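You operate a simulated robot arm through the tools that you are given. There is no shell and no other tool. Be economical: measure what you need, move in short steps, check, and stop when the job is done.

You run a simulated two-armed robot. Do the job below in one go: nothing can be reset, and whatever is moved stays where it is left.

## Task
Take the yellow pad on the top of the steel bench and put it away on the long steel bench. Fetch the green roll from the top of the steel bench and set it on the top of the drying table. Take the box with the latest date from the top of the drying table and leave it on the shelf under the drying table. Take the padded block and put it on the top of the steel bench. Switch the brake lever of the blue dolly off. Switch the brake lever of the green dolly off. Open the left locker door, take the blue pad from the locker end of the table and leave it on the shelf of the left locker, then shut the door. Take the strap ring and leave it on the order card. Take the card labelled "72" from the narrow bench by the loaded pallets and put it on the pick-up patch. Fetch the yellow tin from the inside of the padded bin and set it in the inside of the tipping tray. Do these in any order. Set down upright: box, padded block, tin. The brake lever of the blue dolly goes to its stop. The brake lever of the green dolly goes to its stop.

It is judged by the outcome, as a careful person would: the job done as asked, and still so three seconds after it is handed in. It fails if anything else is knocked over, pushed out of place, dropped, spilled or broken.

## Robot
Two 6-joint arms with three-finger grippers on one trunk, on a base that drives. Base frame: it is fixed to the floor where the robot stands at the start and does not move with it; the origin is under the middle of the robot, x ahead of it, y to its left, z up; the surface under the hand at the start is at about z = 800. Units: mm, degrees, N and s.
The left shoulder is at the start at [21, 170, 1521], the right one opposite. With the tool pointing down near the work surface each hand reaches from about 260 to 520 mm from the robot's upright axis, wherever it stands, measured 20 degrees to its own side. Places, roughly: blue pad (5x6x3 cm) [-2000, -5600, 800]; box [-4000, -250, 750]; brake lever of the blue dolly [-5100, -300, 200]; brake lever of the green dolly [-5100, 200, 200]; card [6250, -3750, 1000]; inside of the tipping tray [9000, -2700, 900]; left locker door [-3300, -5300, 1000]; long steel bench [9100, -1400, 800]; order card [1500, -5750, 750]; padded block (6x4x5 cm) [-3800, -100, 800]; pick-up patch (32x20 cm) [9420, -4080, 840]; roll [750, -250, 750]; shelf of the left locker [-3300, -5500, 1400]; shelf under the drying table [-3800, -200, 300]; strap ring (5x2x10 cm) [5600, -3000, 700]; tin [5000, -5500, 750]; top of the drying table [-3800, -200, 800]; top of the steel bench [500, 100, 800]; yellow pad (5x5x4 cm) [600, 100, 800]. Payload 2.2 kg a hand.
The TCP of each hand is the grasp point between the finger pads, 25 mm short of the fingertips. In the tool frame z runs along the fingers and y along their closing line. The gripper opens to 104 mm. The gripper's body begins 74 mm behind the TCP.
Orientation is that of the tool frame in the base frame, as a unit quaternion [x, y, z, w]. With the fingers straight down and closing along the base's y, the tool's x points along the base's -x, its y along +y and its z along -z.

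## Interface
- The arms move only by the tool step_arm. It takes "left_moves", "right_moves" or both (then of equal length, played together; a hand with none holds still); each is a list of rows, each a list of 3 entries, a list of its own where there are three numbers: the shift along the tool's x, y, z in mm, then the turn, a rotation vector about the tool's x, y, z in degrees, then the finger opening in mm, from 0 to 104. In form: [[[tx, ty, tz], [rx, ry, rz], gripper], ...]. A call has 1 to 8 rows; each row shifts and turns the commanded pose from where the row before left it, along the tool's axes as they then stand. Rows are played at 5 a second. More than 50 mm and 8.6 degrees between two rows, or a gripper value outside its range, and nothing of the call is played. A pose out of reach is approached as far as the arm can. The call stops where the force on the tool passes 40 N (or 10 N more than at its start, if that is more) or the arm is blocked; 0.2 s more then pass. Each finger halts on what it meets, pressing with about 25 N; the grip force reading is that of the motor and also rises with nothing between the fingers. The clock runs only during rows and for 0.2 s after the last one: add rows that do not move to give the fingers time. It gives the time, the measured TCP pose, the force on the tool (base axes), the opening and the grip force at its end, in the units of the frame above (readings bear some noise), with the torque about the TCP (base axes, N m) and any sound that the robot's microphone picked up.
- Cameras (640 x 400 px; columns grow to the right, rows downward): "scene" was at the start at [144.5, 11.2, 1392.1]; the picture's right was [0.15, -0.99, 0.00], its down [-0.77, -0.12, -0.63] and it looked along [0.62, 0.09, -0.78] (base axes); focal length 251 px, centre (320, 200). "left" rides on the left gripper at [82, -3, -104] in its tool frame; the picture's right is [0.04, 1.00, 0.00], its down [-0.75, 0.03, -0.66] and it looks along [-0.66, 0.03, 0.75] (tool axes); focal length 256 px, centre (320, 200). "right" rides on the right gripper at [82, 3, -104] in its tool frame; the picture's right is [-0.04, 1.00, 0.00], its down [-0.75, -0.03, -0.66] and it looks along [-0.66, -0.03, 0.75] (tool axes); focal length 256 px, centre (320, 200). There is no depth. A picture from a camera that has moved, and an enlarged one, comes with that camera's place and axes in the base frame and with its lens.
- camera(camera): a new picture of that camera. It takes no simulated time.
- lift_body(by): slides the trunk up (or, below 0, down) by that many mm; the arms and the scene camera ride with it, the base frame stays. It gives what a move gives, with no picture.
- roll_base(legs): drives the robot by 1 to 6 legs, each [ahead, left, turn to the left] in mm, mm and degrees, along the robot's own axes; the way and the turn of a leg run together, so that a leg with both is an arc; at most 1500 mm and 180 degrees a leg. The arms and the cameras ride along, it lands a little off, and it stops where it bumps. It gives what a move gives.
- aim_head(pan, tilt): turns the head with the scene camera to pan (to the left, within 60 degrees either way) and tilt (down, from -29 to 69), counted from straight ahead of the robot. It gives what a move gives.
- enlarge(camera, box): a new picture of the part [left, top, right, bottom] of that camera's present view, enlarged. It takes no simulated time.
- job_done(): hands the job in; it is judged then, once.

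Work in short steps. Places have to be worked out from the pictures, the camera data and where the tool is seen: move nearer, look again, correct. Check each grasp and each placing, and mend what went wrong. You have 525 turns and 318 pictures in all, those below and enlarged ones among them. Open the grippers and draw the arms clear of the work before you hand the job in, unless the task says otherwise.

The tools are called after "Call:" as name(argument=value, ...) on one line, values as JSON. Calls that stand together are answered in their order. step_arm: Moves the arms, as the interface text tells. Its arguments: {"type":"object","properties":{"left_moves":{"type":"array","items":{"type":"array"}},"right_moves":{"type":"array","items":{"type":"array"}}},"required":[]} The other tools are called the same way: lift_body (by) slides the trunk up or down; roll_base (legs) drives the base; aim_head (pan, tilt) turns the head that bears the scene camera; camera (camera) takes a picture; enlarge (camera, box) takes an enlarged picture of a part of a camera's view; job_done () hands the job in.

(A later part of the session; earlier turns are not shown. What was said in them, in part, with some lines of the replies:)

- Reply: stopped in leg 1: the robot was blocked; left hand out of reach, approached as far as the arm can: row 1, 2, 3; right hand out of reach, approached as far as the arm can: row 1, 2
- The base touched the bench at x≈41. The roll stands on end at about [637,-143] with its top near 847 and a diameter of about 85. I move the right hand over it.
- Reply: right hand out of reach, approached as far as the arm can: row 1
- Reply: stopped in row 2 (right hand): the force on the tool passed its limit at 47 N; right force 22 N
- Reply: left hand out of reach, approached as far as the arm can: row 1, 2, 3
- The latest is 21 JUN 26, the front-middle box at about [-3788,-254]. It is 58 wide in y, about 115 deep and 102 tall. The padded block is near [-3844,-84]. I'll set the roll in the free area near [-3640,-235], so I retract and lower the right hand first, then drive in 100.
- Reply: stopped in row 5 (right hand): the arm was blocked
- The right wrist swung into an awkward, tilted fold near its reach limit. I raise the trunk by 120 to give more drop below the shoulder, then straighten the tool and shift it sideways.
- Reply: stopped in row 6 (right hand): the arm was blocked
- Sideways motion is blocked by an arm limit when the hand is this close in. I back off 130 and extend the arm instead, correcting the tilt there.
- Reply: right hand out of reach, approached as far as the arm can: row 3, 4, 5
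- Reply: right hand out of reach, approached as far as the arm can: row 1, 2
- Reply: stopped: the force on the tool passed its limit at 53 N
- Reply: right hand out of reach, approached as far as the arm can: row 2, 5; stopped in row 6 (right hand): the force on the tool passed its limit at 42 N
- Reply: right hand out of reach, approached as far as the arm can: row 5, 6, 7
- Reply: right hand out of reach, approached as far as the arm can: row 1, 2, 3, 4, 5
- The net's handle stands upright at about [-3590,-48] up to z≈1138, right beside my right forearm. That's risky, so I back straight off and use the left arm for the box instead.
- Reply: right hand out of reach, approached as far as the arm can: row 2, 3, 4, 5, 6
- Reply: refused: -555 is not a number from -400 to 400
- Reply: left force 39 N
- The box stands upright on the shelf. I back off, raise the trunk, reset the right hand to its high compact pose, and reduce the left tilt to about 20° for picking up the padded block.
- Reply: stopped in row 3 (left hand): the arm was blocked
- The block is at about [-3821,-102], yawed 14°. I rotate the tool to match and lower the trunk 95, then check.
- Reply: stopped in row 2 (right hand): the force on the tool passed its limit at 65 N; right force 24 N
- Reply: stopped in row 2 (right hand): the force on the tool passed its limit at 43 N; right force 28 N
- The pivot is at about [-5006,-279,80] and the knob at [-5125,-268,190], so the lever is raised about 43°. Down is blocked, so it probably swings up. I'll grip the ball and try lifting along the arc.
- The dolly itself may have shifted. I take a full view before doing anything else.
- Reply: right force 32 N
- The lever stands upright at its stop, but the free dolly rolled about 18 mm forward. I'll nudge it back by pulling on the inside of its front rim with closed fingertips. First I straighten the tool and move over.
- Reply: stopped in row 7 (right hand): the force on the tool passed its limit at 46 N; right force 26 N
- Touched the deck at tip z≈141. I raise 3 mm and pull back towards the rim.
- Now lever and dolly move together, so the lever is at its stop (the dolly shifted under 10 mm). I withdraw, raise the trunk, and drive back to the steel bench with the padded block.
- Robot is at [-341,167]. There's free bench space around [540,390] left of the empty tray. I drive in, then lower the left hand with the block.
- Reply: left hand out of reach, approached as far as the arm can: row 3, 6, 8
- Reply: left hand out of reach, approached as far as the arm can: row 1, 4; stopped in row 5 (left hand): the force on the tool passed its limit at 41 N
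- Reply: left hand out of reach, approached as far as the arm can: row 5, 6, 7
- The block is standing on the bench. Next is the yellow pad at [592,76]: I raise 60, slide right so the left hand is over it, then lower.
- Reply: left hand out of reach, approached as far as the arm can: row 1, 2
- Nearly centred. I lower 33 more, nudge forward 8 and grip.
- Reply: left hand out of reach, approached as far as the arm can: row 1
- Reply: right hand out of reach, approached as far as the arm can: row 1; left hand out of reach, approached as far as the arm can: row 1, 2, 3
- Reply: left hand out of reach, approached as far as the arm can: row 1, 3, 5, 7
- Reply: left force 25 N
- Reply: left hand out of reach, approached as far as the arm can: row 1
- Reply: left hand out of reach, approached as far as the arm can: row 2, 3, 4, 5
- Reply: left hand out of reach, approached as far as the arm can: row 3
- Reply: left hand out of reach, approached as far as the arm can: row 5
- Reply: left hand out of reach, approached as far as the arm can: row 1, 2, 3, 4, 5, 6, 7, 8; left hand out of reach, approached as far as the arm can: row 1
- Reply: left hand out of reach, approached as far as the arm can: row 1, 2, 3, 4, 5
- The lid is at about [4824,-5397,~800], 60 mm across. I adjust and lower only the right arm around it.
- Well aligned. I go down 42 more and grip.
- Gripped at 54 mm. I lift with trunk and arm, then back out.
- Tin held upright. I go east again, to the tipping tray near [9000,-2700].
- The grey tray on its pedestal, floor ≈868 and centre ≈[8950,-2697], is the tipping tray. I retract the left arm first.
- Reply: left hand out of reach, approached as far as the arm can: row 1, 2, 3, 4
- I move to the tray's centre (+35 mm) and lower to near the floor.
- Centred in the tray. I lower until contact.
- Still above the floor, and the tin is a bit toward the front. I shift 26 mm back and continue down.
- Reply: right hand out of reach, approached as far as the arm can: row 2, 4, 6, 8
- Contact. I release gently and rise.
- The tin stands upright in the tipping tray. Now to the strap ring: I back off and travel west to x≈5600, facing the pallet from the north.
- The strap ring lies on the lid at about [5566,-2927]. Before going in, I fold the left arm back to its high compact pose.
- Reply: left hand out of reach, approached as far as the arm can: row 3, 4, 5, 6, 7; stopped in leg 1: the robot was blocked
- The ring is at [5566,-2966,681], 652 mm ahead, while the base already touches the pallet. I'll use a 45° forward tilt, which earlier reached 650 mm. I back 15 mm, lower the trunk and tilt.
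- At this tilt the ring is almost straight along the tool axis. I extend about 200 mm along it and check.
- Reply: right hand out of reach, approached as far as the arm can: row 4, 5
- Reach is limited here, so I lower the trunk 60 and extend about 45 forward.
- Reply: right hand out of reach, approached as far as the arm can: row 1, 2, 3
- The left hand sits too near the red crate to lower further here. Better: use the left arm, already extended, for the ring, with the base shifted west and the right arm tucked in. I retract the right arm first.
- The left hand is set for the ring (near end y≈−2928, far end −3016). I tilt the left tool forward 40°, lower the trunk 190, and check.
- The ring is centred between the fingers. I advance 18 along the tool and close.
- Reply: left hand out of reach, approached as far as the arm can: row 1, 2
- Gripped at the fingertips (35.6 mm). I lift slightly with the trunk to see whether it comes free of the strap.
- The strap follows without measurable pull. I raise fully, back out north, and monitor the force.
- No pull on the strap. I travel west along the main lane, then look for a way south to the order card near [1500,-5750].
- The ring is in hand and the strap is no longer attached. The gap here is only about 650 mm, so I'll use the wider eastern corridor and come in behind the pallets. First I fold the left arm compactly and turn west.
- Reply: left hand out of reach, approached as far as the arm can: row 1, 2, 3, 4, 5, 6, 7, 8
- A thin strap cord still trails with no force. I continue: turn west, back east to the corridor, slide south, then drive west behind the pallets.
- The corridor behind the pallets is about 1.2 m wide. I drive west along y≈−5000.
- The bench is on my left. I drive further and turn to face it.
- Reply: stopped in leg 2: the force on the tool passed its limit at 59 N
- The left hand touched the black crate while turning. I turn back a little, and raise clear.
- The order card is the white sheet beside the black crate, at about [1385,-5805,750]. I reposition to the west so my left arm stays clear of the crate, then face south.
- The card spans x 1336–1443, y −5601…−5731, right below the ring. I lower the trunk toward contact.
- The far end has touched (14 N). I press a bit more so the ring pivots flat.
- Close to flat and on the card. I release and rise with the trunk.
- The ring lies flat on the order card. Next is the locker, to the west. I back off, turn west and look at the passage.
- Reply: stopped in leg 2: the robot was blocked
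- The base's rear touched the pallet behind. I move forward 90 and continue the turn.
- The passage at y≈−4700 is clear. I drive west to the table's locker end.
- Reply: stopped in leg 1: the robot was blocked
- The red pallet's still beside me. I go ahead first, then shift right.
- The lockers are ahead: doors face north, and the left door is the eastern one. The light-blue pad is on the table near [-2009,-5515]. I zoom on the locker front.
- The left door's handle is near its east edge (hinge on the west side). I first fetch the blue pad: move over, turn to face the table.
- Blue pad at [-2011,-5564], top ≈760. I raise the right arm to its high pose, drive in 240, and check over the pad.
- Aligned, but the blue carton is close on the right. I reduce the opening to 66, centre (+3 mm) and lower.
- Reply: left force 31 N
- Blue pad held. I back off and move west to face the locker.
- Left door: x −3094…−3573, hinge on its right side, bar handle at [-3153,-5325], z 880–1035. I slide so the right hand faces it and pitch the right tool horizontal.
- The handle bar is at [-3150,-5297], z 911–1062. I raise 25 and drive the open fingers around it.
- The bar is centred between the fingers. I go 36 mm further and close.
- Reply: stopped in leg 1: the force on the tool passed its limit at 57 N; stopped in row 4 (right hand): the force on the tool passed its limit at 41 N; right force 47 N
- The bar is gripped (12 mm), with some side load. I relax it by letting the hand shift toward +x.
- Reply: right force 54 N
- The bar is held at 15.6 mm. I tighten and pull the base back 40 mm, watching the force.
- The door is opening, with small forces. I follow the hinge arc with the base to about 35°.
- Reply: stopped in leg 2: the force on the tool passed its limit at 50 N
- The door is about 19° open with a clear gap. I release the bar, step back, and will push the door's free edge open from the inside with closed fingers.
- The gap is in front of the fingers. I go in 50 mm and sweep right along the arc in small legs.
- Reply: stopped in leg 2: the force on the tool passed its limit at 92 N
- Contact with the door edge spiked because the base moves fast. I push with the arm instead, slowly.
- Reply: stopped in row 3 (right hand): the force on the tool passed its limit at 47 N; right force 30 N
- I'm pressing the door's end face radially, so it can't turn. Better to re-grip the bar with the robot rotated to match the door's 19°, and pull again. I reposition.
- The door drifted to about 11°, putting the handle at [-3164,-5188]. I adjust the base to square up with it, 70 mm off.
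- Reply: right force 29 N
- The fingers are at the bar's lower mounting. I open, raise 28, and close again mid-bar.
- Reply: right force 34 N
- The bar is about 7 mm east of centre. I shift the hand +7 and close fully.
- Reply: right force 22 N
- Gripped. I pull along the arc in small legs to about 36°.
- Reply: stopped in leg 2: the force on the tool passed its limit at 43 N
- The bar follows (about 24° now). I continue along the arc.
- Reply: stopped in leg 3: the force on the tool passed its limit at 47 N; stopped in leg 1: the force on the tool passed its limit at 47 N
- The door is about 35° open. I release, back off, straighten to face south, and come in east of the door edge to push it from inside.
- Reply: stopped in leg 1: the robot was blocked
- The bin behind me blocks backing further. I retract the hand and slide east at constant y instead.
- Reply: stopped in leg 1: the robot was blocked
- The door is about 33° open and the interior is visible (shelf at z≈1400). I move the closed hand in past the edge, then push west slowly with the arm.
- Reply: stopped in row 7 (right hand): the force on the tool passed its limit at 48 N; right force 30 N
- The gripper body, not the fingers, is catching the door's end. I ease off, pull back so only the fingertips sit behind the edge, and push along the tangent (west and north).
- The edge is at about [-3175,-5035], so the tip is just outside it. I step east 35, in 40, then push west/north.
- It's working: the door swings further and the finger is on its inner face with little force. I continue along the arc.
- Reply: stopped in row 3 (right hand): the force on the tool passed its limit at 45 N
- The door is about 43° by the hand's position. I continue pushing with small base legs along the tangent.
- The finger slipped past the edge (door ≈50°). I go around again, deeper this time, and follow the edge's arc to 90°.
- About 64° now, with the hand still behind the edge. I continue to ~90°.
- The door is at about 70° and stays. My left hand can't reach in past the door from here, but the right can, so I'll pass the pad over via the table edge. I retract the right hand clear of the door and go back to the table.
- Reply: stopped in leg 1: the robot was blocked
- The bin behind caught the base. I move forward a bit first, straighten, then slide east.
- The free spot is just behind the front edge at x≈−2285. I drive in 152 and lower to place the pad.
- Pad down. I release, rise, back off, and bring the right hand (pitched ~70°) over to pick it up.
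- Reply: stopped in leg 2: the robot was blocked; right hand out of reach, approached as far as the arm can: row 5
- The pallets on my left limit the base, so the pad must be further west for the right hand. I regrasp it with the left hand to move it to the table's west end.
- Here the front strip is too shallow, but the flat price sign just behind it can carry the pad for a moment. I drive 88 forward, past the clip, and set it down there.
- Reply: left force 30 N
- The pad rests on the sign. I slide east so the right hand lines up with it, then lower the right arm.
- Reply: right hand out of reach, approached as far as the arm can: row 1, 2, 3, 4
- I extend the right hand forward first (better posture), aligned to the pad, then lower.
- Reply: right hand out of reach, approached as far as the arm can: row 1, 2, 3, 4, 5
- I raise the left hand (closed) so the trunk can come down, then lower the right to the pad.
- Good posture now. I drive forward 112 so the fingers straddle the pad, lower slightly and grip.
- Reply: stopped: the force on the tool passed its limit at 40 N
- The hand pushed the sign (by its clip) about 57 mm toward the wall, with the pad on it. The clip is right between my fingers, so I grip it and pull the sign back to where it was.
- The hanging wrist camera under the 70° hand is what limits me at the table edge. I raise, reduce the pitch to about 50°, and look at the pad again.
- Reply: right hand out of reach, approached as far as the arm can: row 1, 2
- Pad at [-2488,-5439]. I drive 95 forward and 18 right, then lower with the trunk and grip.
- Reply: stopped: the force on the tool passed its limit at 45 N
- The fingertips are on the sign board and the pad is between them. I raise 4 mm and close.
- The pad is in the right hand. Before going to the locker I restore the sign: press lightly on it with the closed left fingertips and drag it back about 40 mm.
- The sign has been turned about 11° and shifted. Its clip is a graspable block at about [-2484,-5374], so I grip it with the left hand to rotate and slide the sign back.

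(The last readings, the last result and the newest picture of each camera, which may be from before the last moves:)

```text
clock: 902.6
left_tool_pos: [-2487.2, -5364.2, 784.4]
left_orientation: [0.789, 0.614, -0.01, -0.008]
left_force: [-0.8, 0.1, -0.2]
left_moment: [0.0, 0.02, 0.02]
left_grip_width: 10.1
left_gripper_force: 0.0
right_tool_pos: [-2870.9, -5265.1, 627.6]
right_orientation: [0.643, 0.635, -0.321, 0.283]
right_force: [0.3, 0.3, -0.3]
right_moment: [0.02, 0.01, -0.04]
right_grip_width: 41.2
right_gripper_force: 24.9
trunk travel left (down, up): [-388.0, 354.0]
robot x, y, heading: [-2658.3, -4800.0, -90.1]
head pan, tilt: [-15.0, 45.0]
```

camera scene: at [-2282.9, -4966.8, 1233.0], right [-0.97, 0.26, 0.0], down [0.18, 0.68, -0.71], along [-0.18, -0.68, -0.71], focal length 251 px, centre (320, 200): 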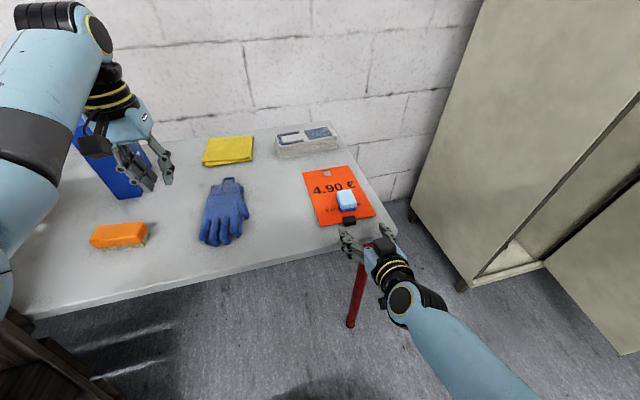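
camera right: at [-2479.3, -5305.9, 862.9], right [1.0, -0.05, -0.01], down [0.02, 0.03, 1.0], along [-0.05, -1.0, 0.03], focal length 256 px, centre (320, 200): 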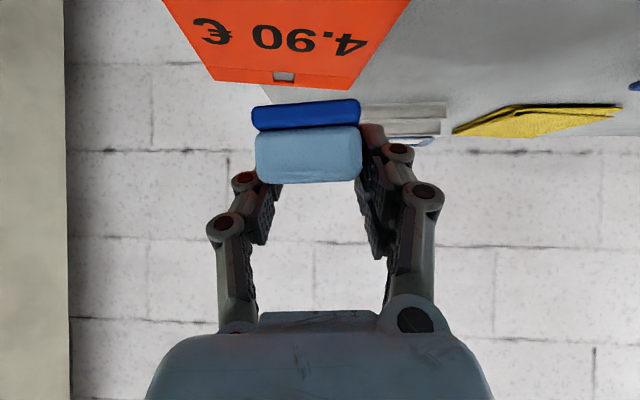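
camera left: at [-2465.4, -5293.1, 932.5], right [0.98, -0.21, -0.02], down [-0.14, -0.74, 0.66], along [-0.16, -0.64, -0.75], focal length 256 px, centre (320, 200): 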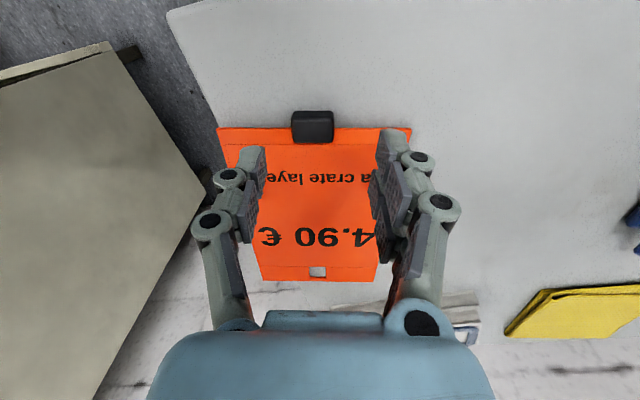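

Too high to catch the clip. I open, lower until touching, and close again.

Call:
step_arm(left_moves=[[[0, 0, 0], [0, 0, 0], 40], [[0, 0, 0], [0, 0, 0], 60], [[0, 0, 5], [0, 0, 0], 60], [[0, 0, 4], [0, 0, 0], 60], [[0, 0, 3], [0, 0, 0], 60], [[0, 0, 3], [0, 0, 0], 60], [[0, 0, 3], [0, 0, 0], 60]])

Call:
step_arm(left_moves=[[[0, 0, 0], [0, 0, 0], 40], [[0, 0, 0], [0, 0, 0], 20], [[0, 0, 0], [0, 0, 0], 10], [[0, 0, 0], [0, 0, 0], 10]])

```text
clock: 904.2
left_tool_pos: [-2488.4, -5363.9, 767.9]
left_orientation: [0.789, 0.614, -0.012, -0.005]
left_force: [5.1, -2.8, 14.1]
left_moment: [-0.41, -0.57, 0.04]
left_grip_width: 69.1
left_gripper_force: 4.5
right_tool_pos: [-2872.0, -5265.7, 628.3]
right_orientation: [0.643, 0.635, -0.322, 0.283]
right_force: [0.0, -0.7, -0.6]
right_moment: [-0.01, -0.01, 0.01]
right_grip_width: 41.1
right_gripper_force: 24.5
trunk travel left (down, up): [-388.0, 354.0]
robot x, y, heading: [-2660.7, -4802.8, -90.1]
head pan, tilt: [-15.0, 45.0]
```

```text
clock: 905.2
left_tool_pos: [-2486.7, -5364.2, 767.8]
left_orientation: [0.79, 0.613, -0.01, -0.007]
left_force: [-2.9, 1.3, 6.6]
left_moment: [0.02, -0.04, 0.02]
left_grip_width: 45.2
left_gripper_force: 24.9
right_tool_pos: [-2871.8, -5265.3, 627.5]
right_orientation: [0.643, 0.635, -0.322, 0.283]
right_force: [-0.4, 0.3, -0.2]
right_moment: [0.01, -0.01, 0.03]
right_grip_width: 40.9
right_gripper_force: 24.7
trunk travel left (down, up): [-388.0, 354.0]
robot x, y, heading: [-2661.9, -4801.5, -90.1]
head pan, tilt: [-15.0, 45.0]
```

The clip is gripped (45 mm). I rotate the sign back by 11.4° and translate it (+32, +22) mm.

Call:
step_arm(left_moves=[[[0, 0, -1], [0, 0, -4], 10], [[0, 0, 0], [0, 0, -4], 10], [[0, 0, 0], [0, 0, -3.4], 10], [[-1, 8, 0], [0, 0, 0], 10], [[11, 12, 0], [0, 0, 0], 10], [[12, 12, 0], [0, 0, 0], 10], [[0, 0, 0], [0, 0, 0], 10]])

Call:
camera(camera="left")

```text
clock: 906.8
left_tool_pos: [-2454.6, -5344.4, 767.5]
left_orientation: [0.724, 0.69, -0.009, -0.008]
left_force: [-0.6, 0.3, 2.8]
left_moment: [-0.02, -0.02, 0.0]
left_grip_width: 44.6
left_gripper_force: 24.7
right_tool_pos: [-2871.0, -5265.5, 627.1]
right_orientation: [0.643, 0.635, -0.322, 0.283]
right_force: [0.5, 1.0, 0.0]
right_moment: [0.0, -0.01, -0.02]
right_grip_width: 41.3
right_gripper_force: 25.2
trunk travel left (down, up): [-388.0, 354.0]
robot x, y, heading: [-2662.9, -4801.0, -90.5]
head pan, tilt: [-15.0, 45.0]
```

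```text
32 pictures are left
camera left: at [-2450.6, -5262.1, 871.3], right [1.0, -0.01, -0.03], down [0.01, -0.75, 0.66], along [-0.03, -0.66, -0.75], focal length 256 px, centre (320, 200)
```

left: 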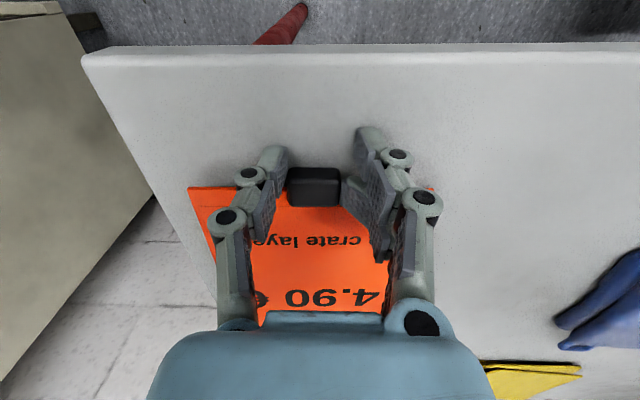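

The sign is square again; a final 9 mm toward the front, then I release and rise.

Call:
step_arm(left_moves=[[[9, 0, 0], [0, 0, 0], 10], [[0, 0, 0], [0, 0, 0], 45], [[0, 0, 0], [0, 0, 0], 65], [[0, 0, 0], [0, 0, 0], 65]])

Call:
lift_body(by=300)

Call:
camera(camera="left")

```text
clock: 907.8
left_tool_pos: [-2454.3, -5335.9, 767.5]
left_orientation: [0.724, 0.689, -0.009, -0.008]
left_force: [0.3, 0.5, 4.7]
left_moment: [-0.08, -0.15, 0.04]
left_grip_width: 71.8
left_gripper_force: 0.3
right_tool_pos: [-2872.5, -5265.8, 628.9]
right_orientation: [0.643, 0.634, -0.322, 0.284]
right_force: [0.9, -0.3, -0.1]
right_moment: [0.01, -0.01, 0.03]
right_grip_width: 40.8
right_gripper_force: 25.3
trunk travel left (down, up): [-388.0, 354.0]
robot x, y, heading: [-2659.9, -4800.7, -90.0]
head pan, tilt: [-15.0, 45.0]
```

```text
clock: 910.8
left_tool_pos: [-2452.9, -5333.8, 1065.7]
left_orientation: [0.725, 0.689, -0.01, -0.009]
left_force: [-1.3, 0.4, 0.5]
left_moment: [-0.01, 0.0, 0.01]
left_grip_width: 65.2
left_gripper_force: 0.0
right_tool_pos: [-2871.1, -5264.7, 927.5]
right_orientation: [0.643, 0.635, -0.321, 0.283]
right_force: [-0.5, -0.6, -0.2]
right_moment: [0.01, 0.01, 0.0]
right_grip_width: 41.3
right_gripper_force: 25.2
trunk travel left (down, up): [-688.0, 54.0]
robot x, y, heading: [-2660.8, -4801.0, -90.0]
head pan, tilt: [-15.0, 45.0]
```

```text
31 pictures are left
camera left: at [-2450.0, -5252.5, 1170.6], right [1.0, -0.01, -0.03], down [0.01, -0.75, 0.66], along [-0.03, -0.66, -0.75], focal length 256 px, centre (320, 200)
```

left: 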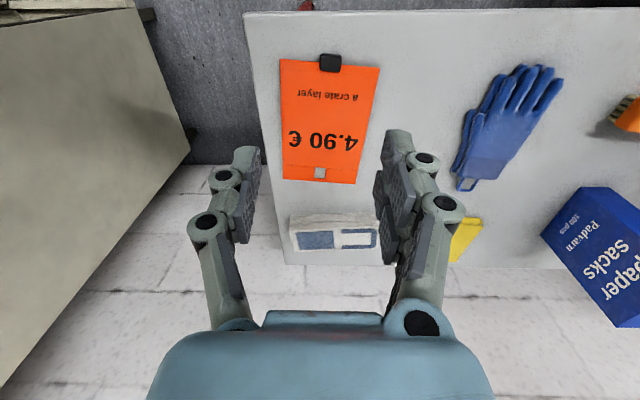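

The sign is back in place. Now I raise the right hand (with the pad) to shelf height here in free space.

Call:
lift_body(by=50)

Call:
step_arm(right_moves=[[[-32, 0, -24], [0, 0, 0], 30], [[-32, 0, -24], [0, -4, 0], 30], [[-32, 0, -24], [0, -4, 0], 30], [[-34, 0, -20], [0, -4, 0], 30], [[-34, 0, -20], [0, 0, 0], 30], [[-34, 0, -18], [0, 0, 0], 30], [[-34, 0, -18], [0, 0, 0], 30], [[-34, 0, -18], [0, 0, 0], 30]])

Call:
step_arm(right_moves=[[[-34, 0, -18], [0, 0, 0], 30], [[-34, 0, -18], [0, 0, 0], 30], [[-34, 0, -18], [0, 0, 0], 30], [[-34, 0, -18], [0, 0, 0], 30], [[0, 0, 0], [0, 0, 0], 30]])

```text
clock: 911.7
left_tool_pos: [-2454.0, -5334.8, 1116.1]
left_orientation: [0.725, 0.689, -0.01, -0.009]
left_force: [-0.1, -0.1, -0.2]
left_moment: [-0.01, 0.03, 0.01]
left_grip_width: 65.0
left_gripper_force: 0.1
right_tool_pos: [-2871.0, -5267.0, 977.9]
right_orientation: [0.642, 0.636, -0.321, 0.284]
right_force: [-0.2, 0.4, -0.6]
right_moment: [0.03, 0.04, 0.07]
right_grip_width: 41.1
right_gripper_force: 25.4
trunk travel left (down, up): [-738.0, 4.0]
robot x, y, heading: [-2663.1, -4799.1, -90.2]
head pan, tilt: [-15.0, 45.0]
```

```text
clock: 913.3
left_tool_pos: [-2453.8, -5336.0, 1115.2]
left_orientation: [0.725, 0.689, -0.009, -0.009]
left_force: [0.1, 0.2, -0.3]
left_moment: [-0.02, -0.02, 0.0]
left_grip_width: 65.1
left_gripper_force: 0.0
right_tool_pos: [-2896.4, -5261.2, 1234.2]
right_orientation: [0.563, 0.643, -0.426, 0.298]
right_force: [0.6, -0.1, -1.0]
right_moment: [0.02, 0.0, 0.0]
right_grip_width: 41.2
right_gripper_force: 24.9
right hand out of reach, approached as far as the arm can: row 8
trunk travel left (down, up): [-738.0, 4.0]
robot x, y, heading: [-2660.1, -4802.8, -90.3]
head pan, tilt: [-15.0, 45.0]
stopped in row 8 (right hand): the arm was blocked; the commanded pose is now the measured one
```

```text
clock: 914.0
left_tool_pos: [-2454.3, -5334.6, 1116.5]
left_orientation: [0.724, 0.69, -0.009, -0.008]
left_force: [-0.3, 0.6, 0.4]
left_moment: [-0.02, 0.0, -0.05]
left_grip_width: 64.8
left_gripper_force: 0.1
right_tool_pos: [-2918.1, -5256.1, 1304.6]
right_orientation: [0.514, 0.678, -0.473, 0.229]
right_force: [-0.2, -0.2, -0.1]
right_moment: [-0.03, -0.01, 0.0]
right_grip_width: 41.4
right_gripper_force: 24.7
right hand out of reach, approached as far as the arm can: row 3
trunk travel left (down, up): [-738.0, 4.0]
robot x, y, heading: [-2663.1, -4803.7, -90.2]
head pan, tilt: [-15.0, 45.0]
stopped in row 3 (right hand): the arm was blocked; the commanded pose is now the measured one
```

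The wrist hits a limit and rolls. I extend forward while unrolling to see if the posture frees up.

Call:
step_arm(right_moves=[[[-14, 0, 26], [0, 0, 6], 30], [[-14, 0, 26], [0, 0, 6], 30], [[-14, 0, 26], [0, 0, 6], 30], [[0, 0, 0], [0, 0, 4], 30]])

Call:
camera(camera="scene")

```text
clock: 915.0
left_tool_pos: [-2454.1, -5333.6, 1115.9]
left_orientation: [0.725, 0.689, -0.009, -0.008]
left_force: [0.3, 0.6, 0.1]
left_moment: [0.0, -0.01, 0.03]
left_grip_width: 64.9
left_gripper_force: 0.1
right_tool_pos: [-2920.7, -5343.2, 1304.4]
right_orientation: [0.635, 0.567, -0.42, 0.316]
right_force: [-0.2, 0.8, -0.4]
right_moment: [-0.01, 0.0, -0.01]
right_grip_width: 41.2
right_gripper_force: 25.0
trunk travel left (down, up): [-738.0, 4.0]
robot x, y, heading: [-2660.8, -4797.6, -90.3]
head pan, tilt: [-15.0, 45.0]
```

```text
30 pictures are left
camera scene: at [-2683.5, -4949.0, 1425.8], right [-0.97, 0.26, 0.0], down [0.18, 0.68, -0.71], along [-0.18, -0.68, -0.71], focal length 251 px, centre (320, 200)
```

scene: 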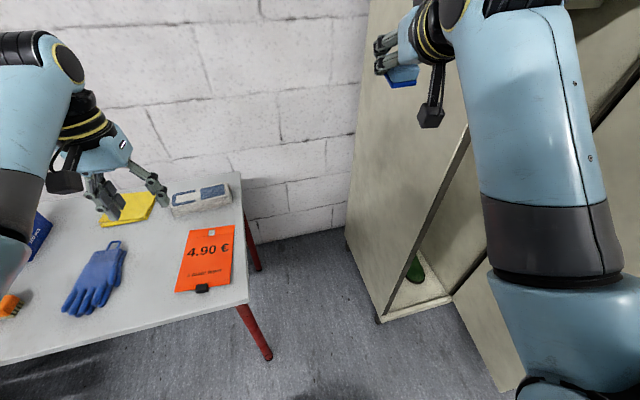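

Unrolled cleanly. I continue up with a little forward extension.

Call:
step_arm(right_moves=[[[-35, 0, -8], [0, 0, 0], 30], [[-35, 0, -8], [0, 0, 0], 30], [[-35, 0, -8], [0, -3, 0], 30], [[-35, 0, -8], [0, -3, 0], 30], [[0, 0, 0], [0, 0, 0], 30]])

```text
clock: 916.2
left_tool_pos: [-2454.0, -5334.0, 1116.8]
left_orientation: [0.724, 0.689, -0.009, -0.008]
left_force: [-0.2, -0.2, 1.2]
left_moment: [0.0, -0.04, 0.02]
left_grip_width: 64.9
left_gripper_force: 0.1
right_tool_pos: [-2914.5, -5377.6, 1445.7]
right_orientation: [0.612, 0.55, -0.453, 0.345]
right_force: [0.2, 0.4, 0.2]
right_moment: [0.0, 0.0, 0.01]
right_grip_width: 41.3
right_gripper_force: 25.5
trunk travel left (down, up): [-738.0, 4.0]
robot x, y, heading: [-2657.2, -4802.5, -90.1]
head pan, tilt: [-15.0, 45.0]
```

Excellent: z=1446 reached. The shelf is at about 1410. I raise 30 more, back off, slide west in front of the open locker, and look.

Call:
step_arm(right_moves=[[[-31, 0, -12], [0, 0, 0], 30], [[0, 0, 0], [0, 0, 0], 30]])

Call:
roll_base(legs=[[-135, 0, 0], [0, -380, 0]])

Call:
aim_head(pan=-25, tilt=5)

Call:
camera(camera="scene")

```text
clock: 916.8
left_tool_pos: [-2455.1, -5334.0, 1116.4]
left_orientation: [0.725, 0.689, -0.01, -0.008]
left_force: [0.0, -0.1, -0.7]
left_moment: [-0.03, -0.02, 0.0]
left_grip_width: 65.0
left_gripper_force: 0.0
right_tool_pos: [-2912.3, -5376.8, 1478.3]
right_orientation: [0.612, 0.549, -0.453, 0.345]
right_force: [0.2, 0.2, 0.4]
right_moment: [-0.05, 0.0, 0.01]
right_grip_width: 41.2
right_gripper_force: 25.0
trunk travel left (down, up): [-738.0, 4.0]
robot x, y, heading: [-2661.5, -4803.4, -90.3]
head pan, tilt: [-15.0, 45.0]
```

```text
clock: 920.1
left_tool_pos: [-2834.9, -5199.4, 1116.7]
left_orientation: [0.726, 0.687, -0.009, -0.009]
left_force: [0.9, 0.8, -0.4]
left_moment: [-0.03, -0.01, 0.02]
left_grip_width: 64.9
left_gripper_force: 0.0
right_tool_pos: [-3293.5, -5239.5, 1477.0]
right_orientation: [0.614, 0.547, -0.454, 0.343]
right_force: [0.3, 0.3, -0.8]
right_moment: [-0.02, 0.01, 0.0]
right_grip_width: 41.3
right_gripper_force: 24.9
trunk travel left (down, up): [-738.0, 4.0]
robot x, y, heading: [-3035.5, -4662.1, -90.7]
head pan, tilt: [-15.0, 45.0]
```

```text
clock: 921.2
left_tool_pos: [-2833.8, -5200.2, 1115.6]
left_orientation: [0.727, 0.687, -0.009, -0.008]
left_force: [0.2, -0.3, -1.0]
left_moment: [0.0, 0.0, 0.03]
left_grip_width: 64.9
left_gripper_force: 0.1
right_tool_pos: [-3292.8, -5240.5, 1476.9]
right_orientation: [0.614, 0.548, -0.454, 0.343]
right_force: [0.0, 0.1, -1.0]
right_moment: [0.02, 0.0, -0.02]
right_grip_width: 41.2
right_gripper_force: 25.1
trunk travel left (down, up): [-738.0, 4.0]
robot x, y, heading: [-3038.4, -4664.2, -90.8]
head pan, tilt: [-25.0, 5.0]
```

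```text
29 pictures are left
camera scene: at [-3079.2, -4818.1, 1488.6], right [-0.9, 0.43, 0.0], down [0.04, 0.08, -1.0], along [-0.43, -0.9, -0.09], focal length 251 px, centre (320, 200)
```

scene: 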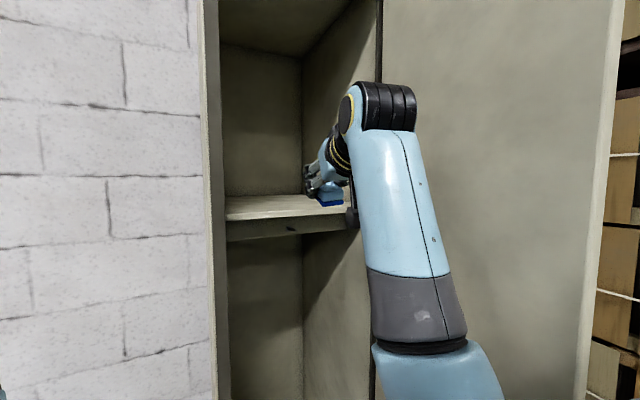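

The pad is level with the shelf (z≈1400). I drive 158 forward to bring it over the shelf.

Call:
roll_base(legs=[[158, 0, 0.7]])

Call:
camera(camera="scene")

Call:
enlarge(camera="scene", box=[210, 140, 400, 270])

```text
clock: 922.6
left_tool_pos: [-2830.5, -5357.3, 1116.5]
left_orientation: [0.724, 0.69, -0.009, -0.008]
left_force: [-0.2, -0.2, -0.1]
left_moment: [0.01, 0.0, -0.01]
left_grip_width: 65.1
left_gripper_force: 0.1
right_tool_pos: [-3287.7, -5403.1, 1478.3]
right_orientation: [0.611, 0.55, -0.452, 0.345]
right_force: [0.8, -0.2, 0.6]
right_moment: [-0.03, -0.01, 0.01]
right_grip_width: 41.0
right_gripper_force: 24.9
trunk travel left (down, up): [-738.0, 4.0]
robot x, y, heading: [-3040.1, -4825.0, -90.2]
head pan, tilt: [-25.0, 5.0]
```

```text
28 pictures are left
camera scene: at [-3078.5, -4977.2, 1488.8], right [-0.91, 0.42, 0.0], down [0.04, 0.08, -1.0], along [-0.42, -0.9, -0.09], focal length 251 px, centre (320, 200)
```

scene: 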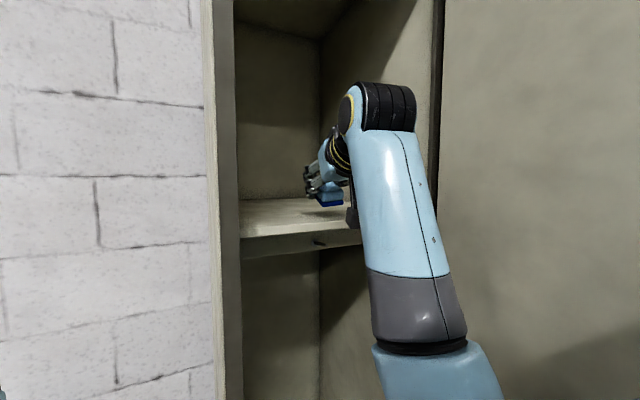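

```text
3.08 times, centred on (305, 205) of scene
camera zoom: at [-3078.5, -4977.2, 1488.8], right [-0.91, 0.42, 0.0], down [0.04, 0.08, -1.0], along [-0.42, -0.9, -0.09], focal length 774 px, centre (366, 185)
```

zoom: 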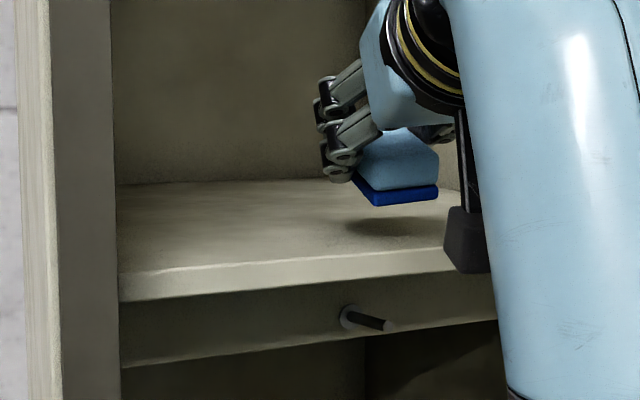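

The pad is above the shelf. I lower gradually until it touches.

Call:
lift_body(by=-28)

Call:
lift_body(by=-8)

Call:
enlarge(camera="scene", box=[210, 140, 400, 270])

```text
clock: 923.3
left_tool_pos: [-2830.1, -5356.2, 1087.9]
left_orientation: [0.723, 0.69, -0.008, -0.008]
left_force: [0.0, -0.1, -0.6]
left_moment: [0.03, 0.02, 0.0]
left_grip_width: 65.1
left_gripper_force: 0.0
right_tool_pos: [-3288.3, -5400.2, 1451.9]
right_orientation: [0.611, 0.549, -0.453, 0.346]
right_force: [-4.3, -5.7, 11.8]
right_moment: [0.12, -0.07, -0.02]
right_grip_width: 41.5
right_gripper_force: 24.8
trunk travel left (down, up): [-710.0, 32.0]
robot x, y, heading: [-3039.1, -4823.8, -90.2]
head pan, tilt: [-25.0, 5.0]
```

```text
clock: 923.9
left_tool_pos: [-2831.6, -5356.0, 1079.9]
left_orientation: [0.723, 0.69, -0.01, -0.007]
left_force: [-0.6, 0.1, -0.5]
left_moment: [0.02, -0.04, 0.05]
left_grip_width: 64.9
left_gripper_force: 0.0
right_tool_pos: [-3289.5, -5400.7, 1445.5]
right_orientation: [0.609, 0.548, -0.456, 0.349]
right_force: [-7.2, -11.5, 32.4]
right_moment: [-0.37, -0.56, -0.32]
right_grip_width: 41.5
right_gripper_force: 25.1
trunk travel left (down, up): [-702.0, 40.0]
robot x, y, heading: [-3039.2, -4820.7, -89.9]
head pan, tilt: [-25.0, 5.0]
```

```text
3.08 times, centred on (305, 205) of scene
camera zoom: at [-3078.9, -4976.6, 1453.0], right [-0.91, 0.42, 0.0], down [0.04, 0.08, -1.0], along [-0.42, -0.9, -0.09], focal length 774 px, centre (366, 185)
```

zoom: 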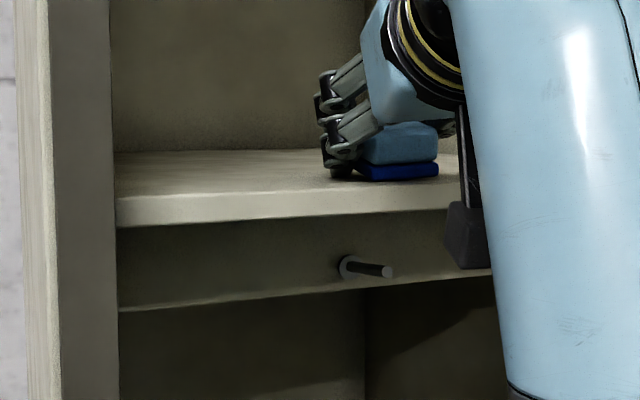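

The pad is flat on the shelf. I release, rise slightly, and back straight out.

Call:
step_arm(right_moves=[[[0, 0, 0], [0, 0, 0], 48], [[0, 0, 0], [0, 0, 0], 70], [[0, 0, 0], [0, 0, 0], 80], [[0, 0, 0], [0, 0, 0], 80]])

Call:
lift_body(by=38)

Call:
roll_base(legs=[[-200, 0, 0]])

Call:
camera(camera="scene")

```text
clock: 924.9
left_tool_pos: [-2830.4, -5355.9, 1080.3]
left_orientation: [0.724, 0.69, -0.009, -0.009]
left_force: [-0.1, 0.4, 0.7]
left_moment: [0.01, 0.01, 0.0]
left_grip_width: 65.0
left_gripper_force: 0.1
right_tool_pos: [-3289.0, -5400.8, 1442.6]
right_orientation: [0.61, 0.55, -0.453, 0.347]
right_force: [-4.6, -11.8, 23.9]
right_moment: [-0.65, -0.52, -0.46]
right_grip_width: 84.2
right_gripper_force: 0.0
trunk travel left (down, up): [-702.0, 40.0]
robot x, y, heading: [-3038.6, -4821.7, -89.9]
head pan, tilt: [-25.0, 5.0]
```

```text
clock: 925.7
left_tool_pos: [-2829.8, -5357.4, 1117.7]
left_orientation: [0.724, 0.69, -0.008, -0.009]
left_force: [0.6, 0.4, -0.8]
left_moment: [0.0, 0.0, 0.03]
left_grip_width: 64.9
left_gripper_force: 0.0
right_tool_pos: [-3288.1, -5401.0, 1478.6]
right_orientation: [0.611, 0.551, -0.452, 0.346]
right_force: [-0.5, 0.3, -0.2]
right_moment: [-0.02, 0.02, 0.02]
right_grip_width: 80.1
right_gripper_force: 0.2
trunk travel left (down, up): [-740.0, 2.0]
robot x, y, heading: [-3037.2, -4821.8, -89.9]
head pan, tilt: [-25.0, 5.0]
```

```text
clock: 927.3
left_tool_pos: [-2830.2, -5157.5, 1119.4]
left_orientation: [0.723, 0.69, -0.009, -0.009]
left_force: [-0.6, 0.4, -0.4]
left_moment: [0.01, 0.0, 0.03]
left_grip_width: 65.1
left_gripper_force: 0.1
right_tool_pos: [-3288.5, -5202.5, 1480.7]
right_orientation: [0.611, 0.55, -0.452, 0.346]
right_force: [-0.3, -0.1, -0.5]
right_moment: [0.01, 0.01, -0.03]
right_grip_width: 80.0
right_gripper_force: 0.0
trunk travel left (down, up): [-740.0, 2.0]
robot x, y, heading: [-3038.1, -4623.7, -90.0]
head pan, tilt: [-25.0, 5.0]
```

```text
25 pictures are left
camera scene: at [-3078.4, -4778.3, 1490.8], right [-0.91, 0.42, 0.0], down [0.04, 0.08, -1.0], along [-0.42, -0.9, -0.09], focal length 251 px, centre (320, 200)
```

scene: 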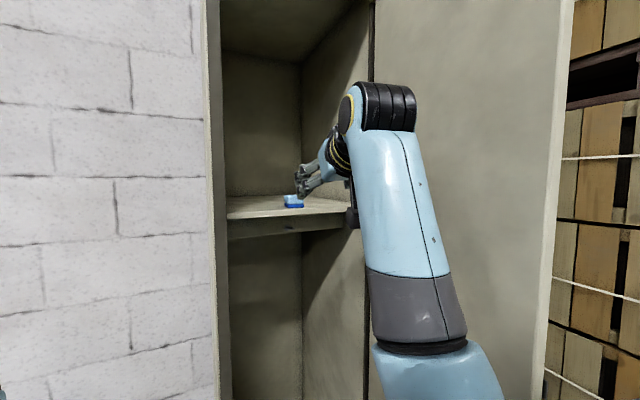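

The pad sits on the shelf. Now to shut the door: I back up, lower and retract the right hand, so it can go round to the door's outer side.

Call:
roll_base(legs=[[-110, 0, 0]])

Call:
step_arm(right_moves=[[[37, 0, 15], [0, 0, 0], 40], [[37, 0, 15], [0, 0, 0], 0], [[37, 0, 15], [0, 0, 0], 0], [[37, 0, 15], [0, 0, 0], 0], [[37, 0, 15], [0, 0, 0], 0], [[37, 0, 15], [0, 0, 0], 0], [[37, 0, 15], [0, 0, 0], 0], [[37, 0, 15], [0, 0, 0], 0]])

Call:
step_arm(right_moves=[[[37, 0, 15], [0, 0, 0], 0], [[15, 0, -37], [0, 0, 0], 0], [[15, 0, -37], [0, 0, 0], 0], [[15, 0, -37], [0, 0, 0], 0], [[15, 0, -37], [0, 0, 0], 0], [[15, 0, -37], [0, 0, 0], 0], [[0, 0, 0], [0, 0, 0], 0]])

```text
clock: 928.5
left_tool_pos: [-2829.9, -5053.3, 1119.3]
left_orientation: [0.723, 0.69, -0.009, -0.007]
left_force: [-0.8, 0.9, 0.3]
left_moment: [-0.09, 0.03, 0.03]
left_grip_width: 64.9
left_gripper_force: 0.0
right_tool_pos: [-3288.5, -5096.7, 1481.7]
right_orientation: [0.611, 0.55, -0.452, 0.346]
right_force: [-0.2, 0.8, 0.0]
right_moment: [0.0, 0.02, -0.02]
right_grip_width: 80.1
right_gripper_force: 0.1
trunk travel left (down, up): [-740.0, 2.0]
robot x, y, heading: [-3040.5, -4523.8, -89.8]
head pan, tilt: [-25.0, 5.0]
```

```text
clock: 930.3
left_tool_pos: [-2830.8, -5056.0, 1118.4]
left_orientation: [0.723, 0.69, -0.009, -0.008]
left_force: [0.2, -0.1, 0.7]
left_moment: [-0.03, 0.03, -0.03]
left_grip_width: 64.8
left_gripper_force: 0.1
right_tool_pos: [-3315.2, -5102.2, 1159.6]
right_orientation: [0.611, 0.55, -0.451, 0.346]
right_force: [0.9, 0.6, -0.5]
right_moment: [0.01, 0.02, -0.02]
right_grip_width: 0.1
right_gripper_force: 24.9
trunk travel left (down, up): [-740.0, 2.0]
robot x, y, heading: [-3039.1, -4525.1, -90.3]
head pan, tilt: [-25.0, 5.0]
```

```text
clock: 931.9
left_tool_pos: [-2830.0, -5056.5, 1116.9]
left_orientation: [0.724, 0.69, -0.009, -0.009]
left_force: [0.3, -0.4, -0.5]
left_moment: [0.01, -0.03, 0.01]
left_grip_width: 65.1
left_gripper_force: 0.1
right_tool_pos: [-3286.3, -4907.8, 1117.1]
right_orientation: [0.611, 0.55, -0.452, 0.345]
right_force: [-0.7, -0.6, 0.3]
right_moment: [0.02, 0.0, -0.01]
right_grip_width: 0.0
right_gripper_force: 24.9
trunk travel left (down, up): [-740.0, 2.0]
robot x, y, heading: [-3038.2, -4522.6, -90.0]
head pan, tilt: [-25.0, 5.0]
```

Call:
step_arm(right_moves=[[[15, 0, -37], [0, 0, 0], 0], [[15, 0, -37], [0, 0, 0], 0], [[8, 0, -20], [0, 0, 0], 0], [[0, 0, 0], [0, 0, 0], 0]])

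Call:
roll_base(legs=[[-28, 0, 0]])

Call:
aim_head(pan=-30, tilt=30)

Call:
camera(camera="scene")

```text
clock: 932.9
left_tool_pos: [-2829.4, -5057.5, 1117.8]
left_orientation: [0.724, 0.69, -0.009, -0.008]
left_force: [0.0, -0.8, -0.3]
left_moment: [0.05, -0.02, -0.01]
left_grip_width: 64.9
left_gripper_force: 0.1
right_tool_pos: [-3271.7, -4808.4, 1114.2]
right_orientation: [0.602, 0.558, -0.455, 0.346]
right_force: [0.8, -0.1, 0.7]
right_moment: [0.01, -0.01, -0.02]
right_grip_width: 0.0
right_gripper_force: 25.1
trunk travel left (down, up): [-740.0, 2.0]
robot x, y, heading: [-3037.9, -4523.0, -90.1]
head pan, tilt: [-25.0, 5.0]
```

```text
clock: 933.7
left_tool_pos: [-2814.0, -5050.3, 1118.5]
left_orientation: [0.717, 0.697, -0.008, -0.009]
left_force: [2.9, 0.9, -0.2]
left_moment: [-0.09, 0.19, 0.01]
left_grip_width: 65.2
left_gripper_force: 0.1
right_tool_pos: [-3261.6, -4811.3, 1114.2]
right_orientation: [0.597, 0.565, -0.449, 0.349]
right_force: [0.6, -1.2, -1.1]
right_moment: [0.03, 0.03, -0.02]
right_grip_width: 0.0
right_gripper_force: 25.3
trunk travel left (down, up): [-740.0, 2.0]
robot x, y, heading: [-3031.9, -4524.2, -89.0]
head pan, tilt: [-25.0, 5.0]
```

```text
clock: 934.6
left_tool_pos: [-2814.6, -5051.7, 1118.1]
left_orientation: [0.716, 0.698, -0.008, -0.008]
left_force: [-0.1, -0.1, -0.9]
left_moment: [-0.01, -0.01, 0.03]
left_grip_width: 65.0
left_gripper_force: 0.1
right_tool_pos: [-3263.5, -4810.9, 1113.3]
right_orientation: [0.597, 0.565, -0.45, 0.349]
right_force: [0.2, 0.3, 0.2]
right_moment: [-0.02, 0.03, 0.01]
right_grip_width: 0.0
right_gripper_force: 25.3
trunk travel left (down, up): [-740.0, 2.0]
robot x, y, heading: [-3036.4, -4522.3, -88.8]
head pan, tilt: [-30.0, 30.0]
```

```text
24 pictures are left
camera scene: at [-3077.3, -4672.1, 1450.4], right [-0.88, 0.48, 0.0], down [0.24, 0.44, -0.87], along [-0.42, -0.76, -0.5], focal length 251 px, centre (320, 200)
```

scene: 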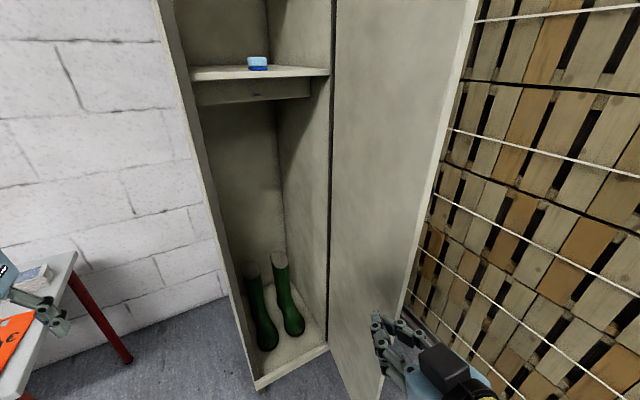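

The pad is on the shelf and the door is about 65° open. To avoid the key and handle I lower the trunk so the hand pushes at z≈850. Then I go round the edge to the outer side.

Call:
lift_body(by=-265)

Call:
roll_base(legs=[[0, -225, 0], [80, 0, 0]])

Call:
camera(camera="scene")

```text
clock: 937.3
left_tool_pos: [-2815.6, -5051.7, 854.1]
left_orientation: [0.717, 0.697, -0.01, -0.009]
left_force: [-0.6, 0.5, -0.4]
left_moment: [0.01, 0.02, 0.02]
left_grip_width: 65.0
left_gripper_force: 0.1
right_tool_pos: [-3262.8, -4809.8, 849.0]
right_orientation: [0.596, 0.566, -0.45, 0.349]
right_force: [0.5, 0.7, 0.3]
right_moment: [0.01, -0.01, -0.01]
right_grip_width: 0.3
right_gripper_force: 24.7
trunk travel left (down, up): [-475.0, 267.0]
robot x, y, heading: [-3034.0, -4522.4, -88.9]
head pan, tilt: [-30.0, 30.0]
```

```text
clock: 939.7
left_tool_pos: [-3039.3, -5136.4, 852.9]
left_orientation: [0.717, 0.697, -0.009, -0.009]
left_force: [-0.4, -0.8, 0.3]
left_moment: [0.02, 0.03, 0.0]
left_grip_width: 64.9
left_gripper_force: 0.1
right_tool_pos: [-3486.3, -4895.2, 847.8]
right_orientation: [0.596, 0.566, -0.45, 0.348]
right_force: [0.1, -0.8, 0.7]
right_moment: [0.03, 0.02, 0.01]
right_grip_width: 0.0
right_gripper_force: 24.9
trunk travel left (down, up): [-475.0, 267.0]
robot x, y, heading: [-3255.8, -4606.1, -89.1]
head pan, tilt: [-30.0, 30.0]
```

```text
23 pictures are left
camera scene: at [-3299.6, -4759.2, 1183.3], right [-0.87, 0.49, 0.0], down [0.24, 0.44, -0.87], along [-0.42, -0.76, -0.5], focal length 251 px, centre (320, 200)
```

scene: 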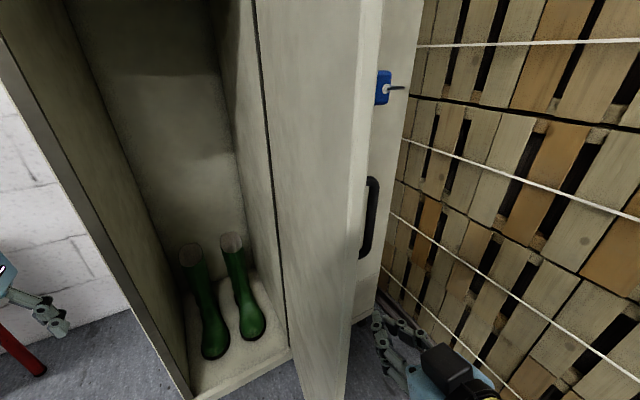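

The hand is on the outer side. I push along the closing arc in small legs.

Call:
roll_base(legs=[[0, 35, 0], [12, 27, 0], [14, 26, 0], [17, 24, 0], [19, 23, 0], [21, 21, 0]])

Call:
roll_base(legs=[[22, 20, 0], [24, 18, 0], [25, 16, 0], [26, 15, 0], [27, 13, 0], [28, 11, 0]])

Call:
camera(camera="scene")

```text
clock: 942.7
left_tool_pos: [-2877.5, -5217.5, 850.8]
left_orientation: [0.718, 0.696, -0.01, -0.009]
left_force: [1.6, -0.5, -0.6]
left_moment: [0.04, 0.1, -0.02]
left_grip_width: 64.9
left_gripper_force: 0.1
right_tool_pos: [-3325.0, -4976.9, 849.2]
right_orientation: [0.596, 0.566, -0.451, 0.348]
right_force: [0.4, -0.3, 0.0]
right_moment: [0.02, 0.02, -0.04]
right_grip_width: 0.0
right_gripper_force: 25.2
trunk travel left (down, up): [-475.0, 267.0]
robot x, y, heading: [-3098.7, -4687.6, -89.1]
head pan, tilt: [-30.0, 30.0]
```

```text
clock: 945.7
left_tool_pos: [-2782.2, -5368.9, 851.9]
left_orientation: [0.717, 0.697, -0.008, -0.01]
left_force: [0.2, -0.6, -1.1]
left_moment: [0.04, -0.01, -0.02]
left_grip_width: 64.9
left_gripper_force: 0.1
right_tool_pos: [-3229.1, -5127.3, 848.8]
right_orientation: [0.596, 0.566, -0.451, 0.348]
right_force: [1.1, -0.1, -0.8]
right_moment: [0.02, 0.05, -0.05]
right_grip_width: 0.0
right_gripper_force: 24.7
trunk travel left (down, up): [-475.0, 267.0]
robot x, y, heading: [-3000.8, -4838.1, -88.9]
head pan, tilt: [-30.0, 30.0]
```

```text
22 pictures are left
camera scene: at [-3044.1, -4991.0, 1183.2], right [-0.87, 0.49, 0.0], down [0.24, 0.44, -0.87], along [-0.42, -0.76, -0.5], focal length 251 px, centre (320, 200)
```

scene: 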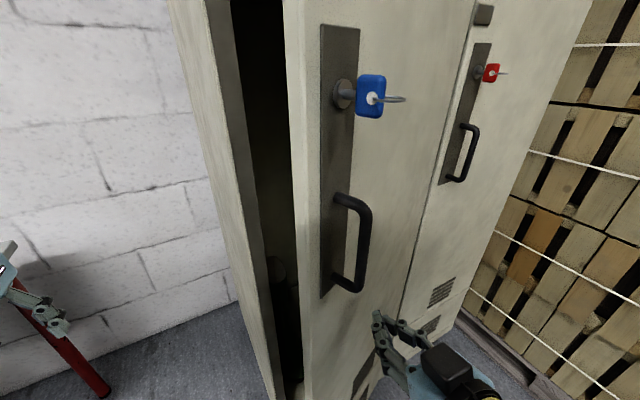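

Nearly shut. I keep pushing south to close it fully.

Call:
roll_base(legs=[[28, 6, 0], [28, 5, 0], [28, 3, 0], [25, 0, 0], [20, 0, 0]])

Call:
camera(camera="scene")

```text
clock: 948.2
left_tool_pos: [-2767.2, -5498.0, 852.4]
left_orientation: [0.717, 0.697, -0.008, -0.009]
left_force: [0.2, -0.5, -0.7]
left_moment: [0.07, 0.03, -0.01]
left_grip_width: 65.0
left_gripper_force: 0.0
right_tool_pos: [-3215.0, -5255.6, 848.8]
right_orientation: [0.596, 0.566, -0.45, 0.348]
right_force: [-0.4, 0.0, 0.0]
right_moment: [0.0, -0.03, -0.02]
right_grip_width: 0.0
right_gripper_force: 25.1
trunk travel left (down, up): [-475.0, 267.0]
robot x, y, heading: [-2982.1, -4968.1, -89.1]
head pan, tilt: [-30.0, 30.0]
```

```text
21 pictures are left
camera scene: at [-3029.1, -5119.7, 1183.2], right [-0.87, 0.49, 0.0], down [0.24, 0.44, -0.87], along [-0.42, -0.76, -0.5], focal length 251 px, centre (320, 200)
```

scene: 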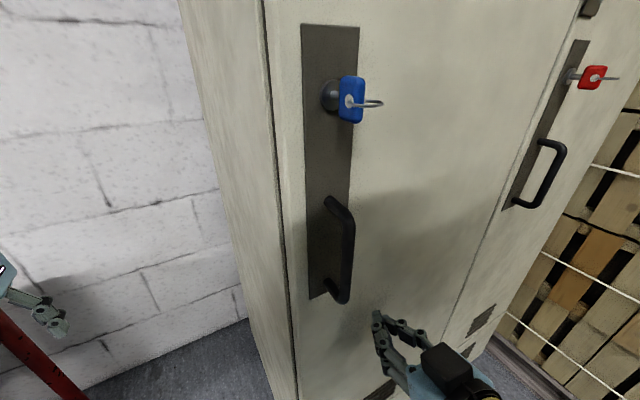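

The door looks shut. I press gently with the arm to make sure it is fully closed.

Call:
step_arm(right_moves=[[[-2.3, 0, 5.5], [0, 0, 0], 0], [[-2.3, 0, 5.5], [0, 0, 0], 0], [[-2.3, 0, 5.5], [0, 0, 0], 0], [[-2.3, 0, 5.5], [0, 0, 0], 0], [[-2, 0, 4], [0, 0, 0], 0], [[-2, 0, 4], [0, 0, 0], 0], [[-2, 0, 4], [0, 0, 0], 0], [[-2, 0, 4], [0, 0, 0], 0]])

Call:
enlarge(camera="scene", box=[220, 0, 420, 400])

```text
clock: 949.1
left_tool_pos: [-2766.9, -5492.0, 854.6]
left_orientation: [0.717, 0.697, -0.009, -0.007]
left_force: [-0.2, 0.7, 0.2]
left_moment: [0.0, 0.03, 0.0]
left_grip_width: 64.9
left_gripper_force: 0.0
right_tool_pos: [-3217.3, -5269.3, 850.1]
right_orientation: [0.596, 0.566, -0.451, 0.348]
right_force: [3.4, 22.9, 11.4]
right_moment: [-0.59, 0.0, 0.22]
right_grip_width: 0.2
right_gripper_force: 24.9
trunk travel left (down, up): [-475.0, 267.0]
robot x, y, heading: [-2984.9, -4963.7, -89.1]
head pan, tilt: [-30.0, 30.0]
stopped in row 4 (right hand): the force on the tool passed its limit at 46 N (the readings are from after the stop); the commanded pose is now the measured one
```

```text
1.00 times, centred on (320, 200) of scene (not enlarged: the box is as wide or as high as the picture)
camera zoom: at [-3027.9, -5113.5, 1184.2], right [-0.87, 0.49, 0.0], down [0.24, 0.43, -0.87], along [-0.42, -0.76, -0.5], focal length 251 px, centre (320, 200)
```

zoom: 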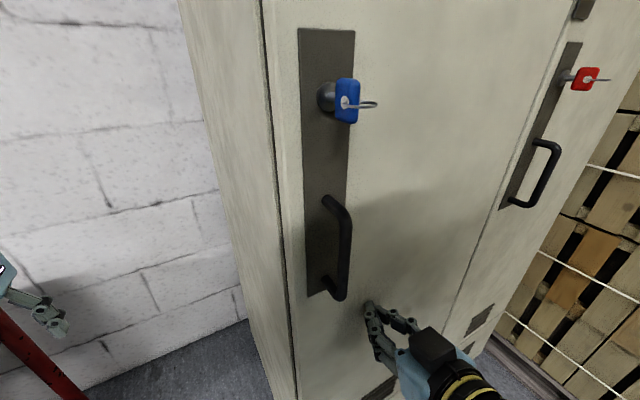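

Firm stop: the door is shut. I withdraw the arm, back away and open both grippers.

Call:
step_arm(right_moves=[[[2, 0, -20], [0, 0, 0], 0], [[8, 0, -30], [0, 0, 0], 0], [[8, 0, -30], [0, 0, 0], 60], [[0, 0, 0], [0, 0, 0], 104]])

Call:
roll_base(legs=[[-350, 0, 0]])

Call:
step_arm(left_moves=[[[0, 0, 0], [0, 0, 0], 104], [[0, 0, 0], [0, 0, 0], 104]])

Call:
camera(camera="scene")

```text
clock: 950.1
left_tool_pos: [-2767.7, -5495.5, 851.9]
left_orientation: [0.717, 0.697, -0.008, -0.008]
left_force: [-0.6, -0.3, -0.6]
left_moment: [0.01, 0.05, 0.02]
left_grip_width: 65.1
left_gripper_force: 0.0
right_tool_pos: [-3207.3, -5194.7, 860.6]
right_orientation: [0.584, 0.577, -0.451, 0.351]
right_force: [-0.1, 0.2, -1.2]
right_moment: [0.04, -0.01, 0.01]
right_grip_width: 72.2
right_gripper_force: 0.0
trunk travel left (down, up): [-475.0, 267.0]
robot x, y, heading: [-2981.6, -4963.8, -89.2]
head pan, tilt: [-30.0, 30.0]
```

```text
clock: 952.4
left_tool_pos: [-2772.2, -5147.1, 852.9]
left_orientation: [0.717, 0.697, -0.008, -0.008]
left_force: [0.6, 0.4, -0.2]
left_moment: [-0.02, -0.02, 0.03]
left_grip_width: 64.8
left_gripper_force: 0.0
right_tool_pos: [-3213.0, -4843.7, 859.0]
right_orientation: [0.586, 0.578, -0.448, 0.349]
right_force: [-0.5, 1.1, 0.1]
right_moment: [0.04, 0.02, 0.01]
right_grip_width: 104.2
right_gripper_force: 0.0
trunk travel left (down, up): [-475.0, 267.0]
robot x, y, heading: [-2990.0, -4619.3, -89.1]
head pan, tilt: [-30.0, 30.0]
```

```text
clock: 953.0
left_tool_pos: [-2773.4, -5148.1, 853.3]
left_orientation: [0.717, 0.697, -0.009, -0.007]
left_force: [-0.5, 0.8, 0.1]
left_moment: [-0.02, 0.03, -0.02]
left_grip_width: 103.9
left_gripper_force: 0.1
right_tool_pos: [-3213.8, -4844.2, 859.5]
right_orientation: [0.585, 0.58, -0.447, 0.349]
right_force: [-0.6, -0.6, -0.8]
right_moment: [0.01, 0.05, -0.01]
right_grip_width: 103.9
right_gripper_force: 0.1
trunk travel left (down, up): [-475.0, 267.0]
robot x, y, heading: [-2990.1, -4618.4, -88.9]
head pan, tilt: [-30.0, 30.0]
```

```text
19 pictures are left
camera scene: at [-3034.7, -4770.3, 1183.5], right [-0.87, 0.48, 0.0], down [0.24, 0.44, -0.87], along [-0.42, -0.76, -0.5], focal length 251 px, centre (320, 200)
```

scene: 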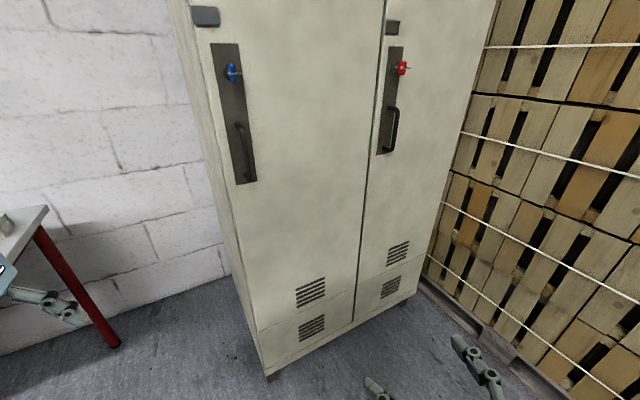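

The left door is flush and shut, both grippers are open and the arms are clear, so I hand the job in.

Call:
job_done()

```text
The job is handed in.
```

I did all ten tasks and handed the job in. I didn't go back for a final look at any station except the locker, whose left door is flush and shut with the blue pad on its shelf.

A few things may not be exactly as they were:

- **Dollies:** both brake levers were pushed until the dolly itself began to move, which I took as the stop. The blue dolly is back within about 5 mm of its start. The green one rolled forward a little under 10 mm, and I left it there.
- **Strap ring:** it lies flat on the order card, with its near end about 5 mm past the card's edge. A thin green strap stayed attached the whole way, but I felt no pull from it.
- **Price sign on the locker-end table:** my hand pushed it and turned it about 11°. I gripped its clip and put it back, to within a few millimetres and 2–3°.
- **Bumps:** I touched the black crate by the order card, a few pallets, and the bin by the lockers. None looked moved or knocked over, but I didn't measure them.
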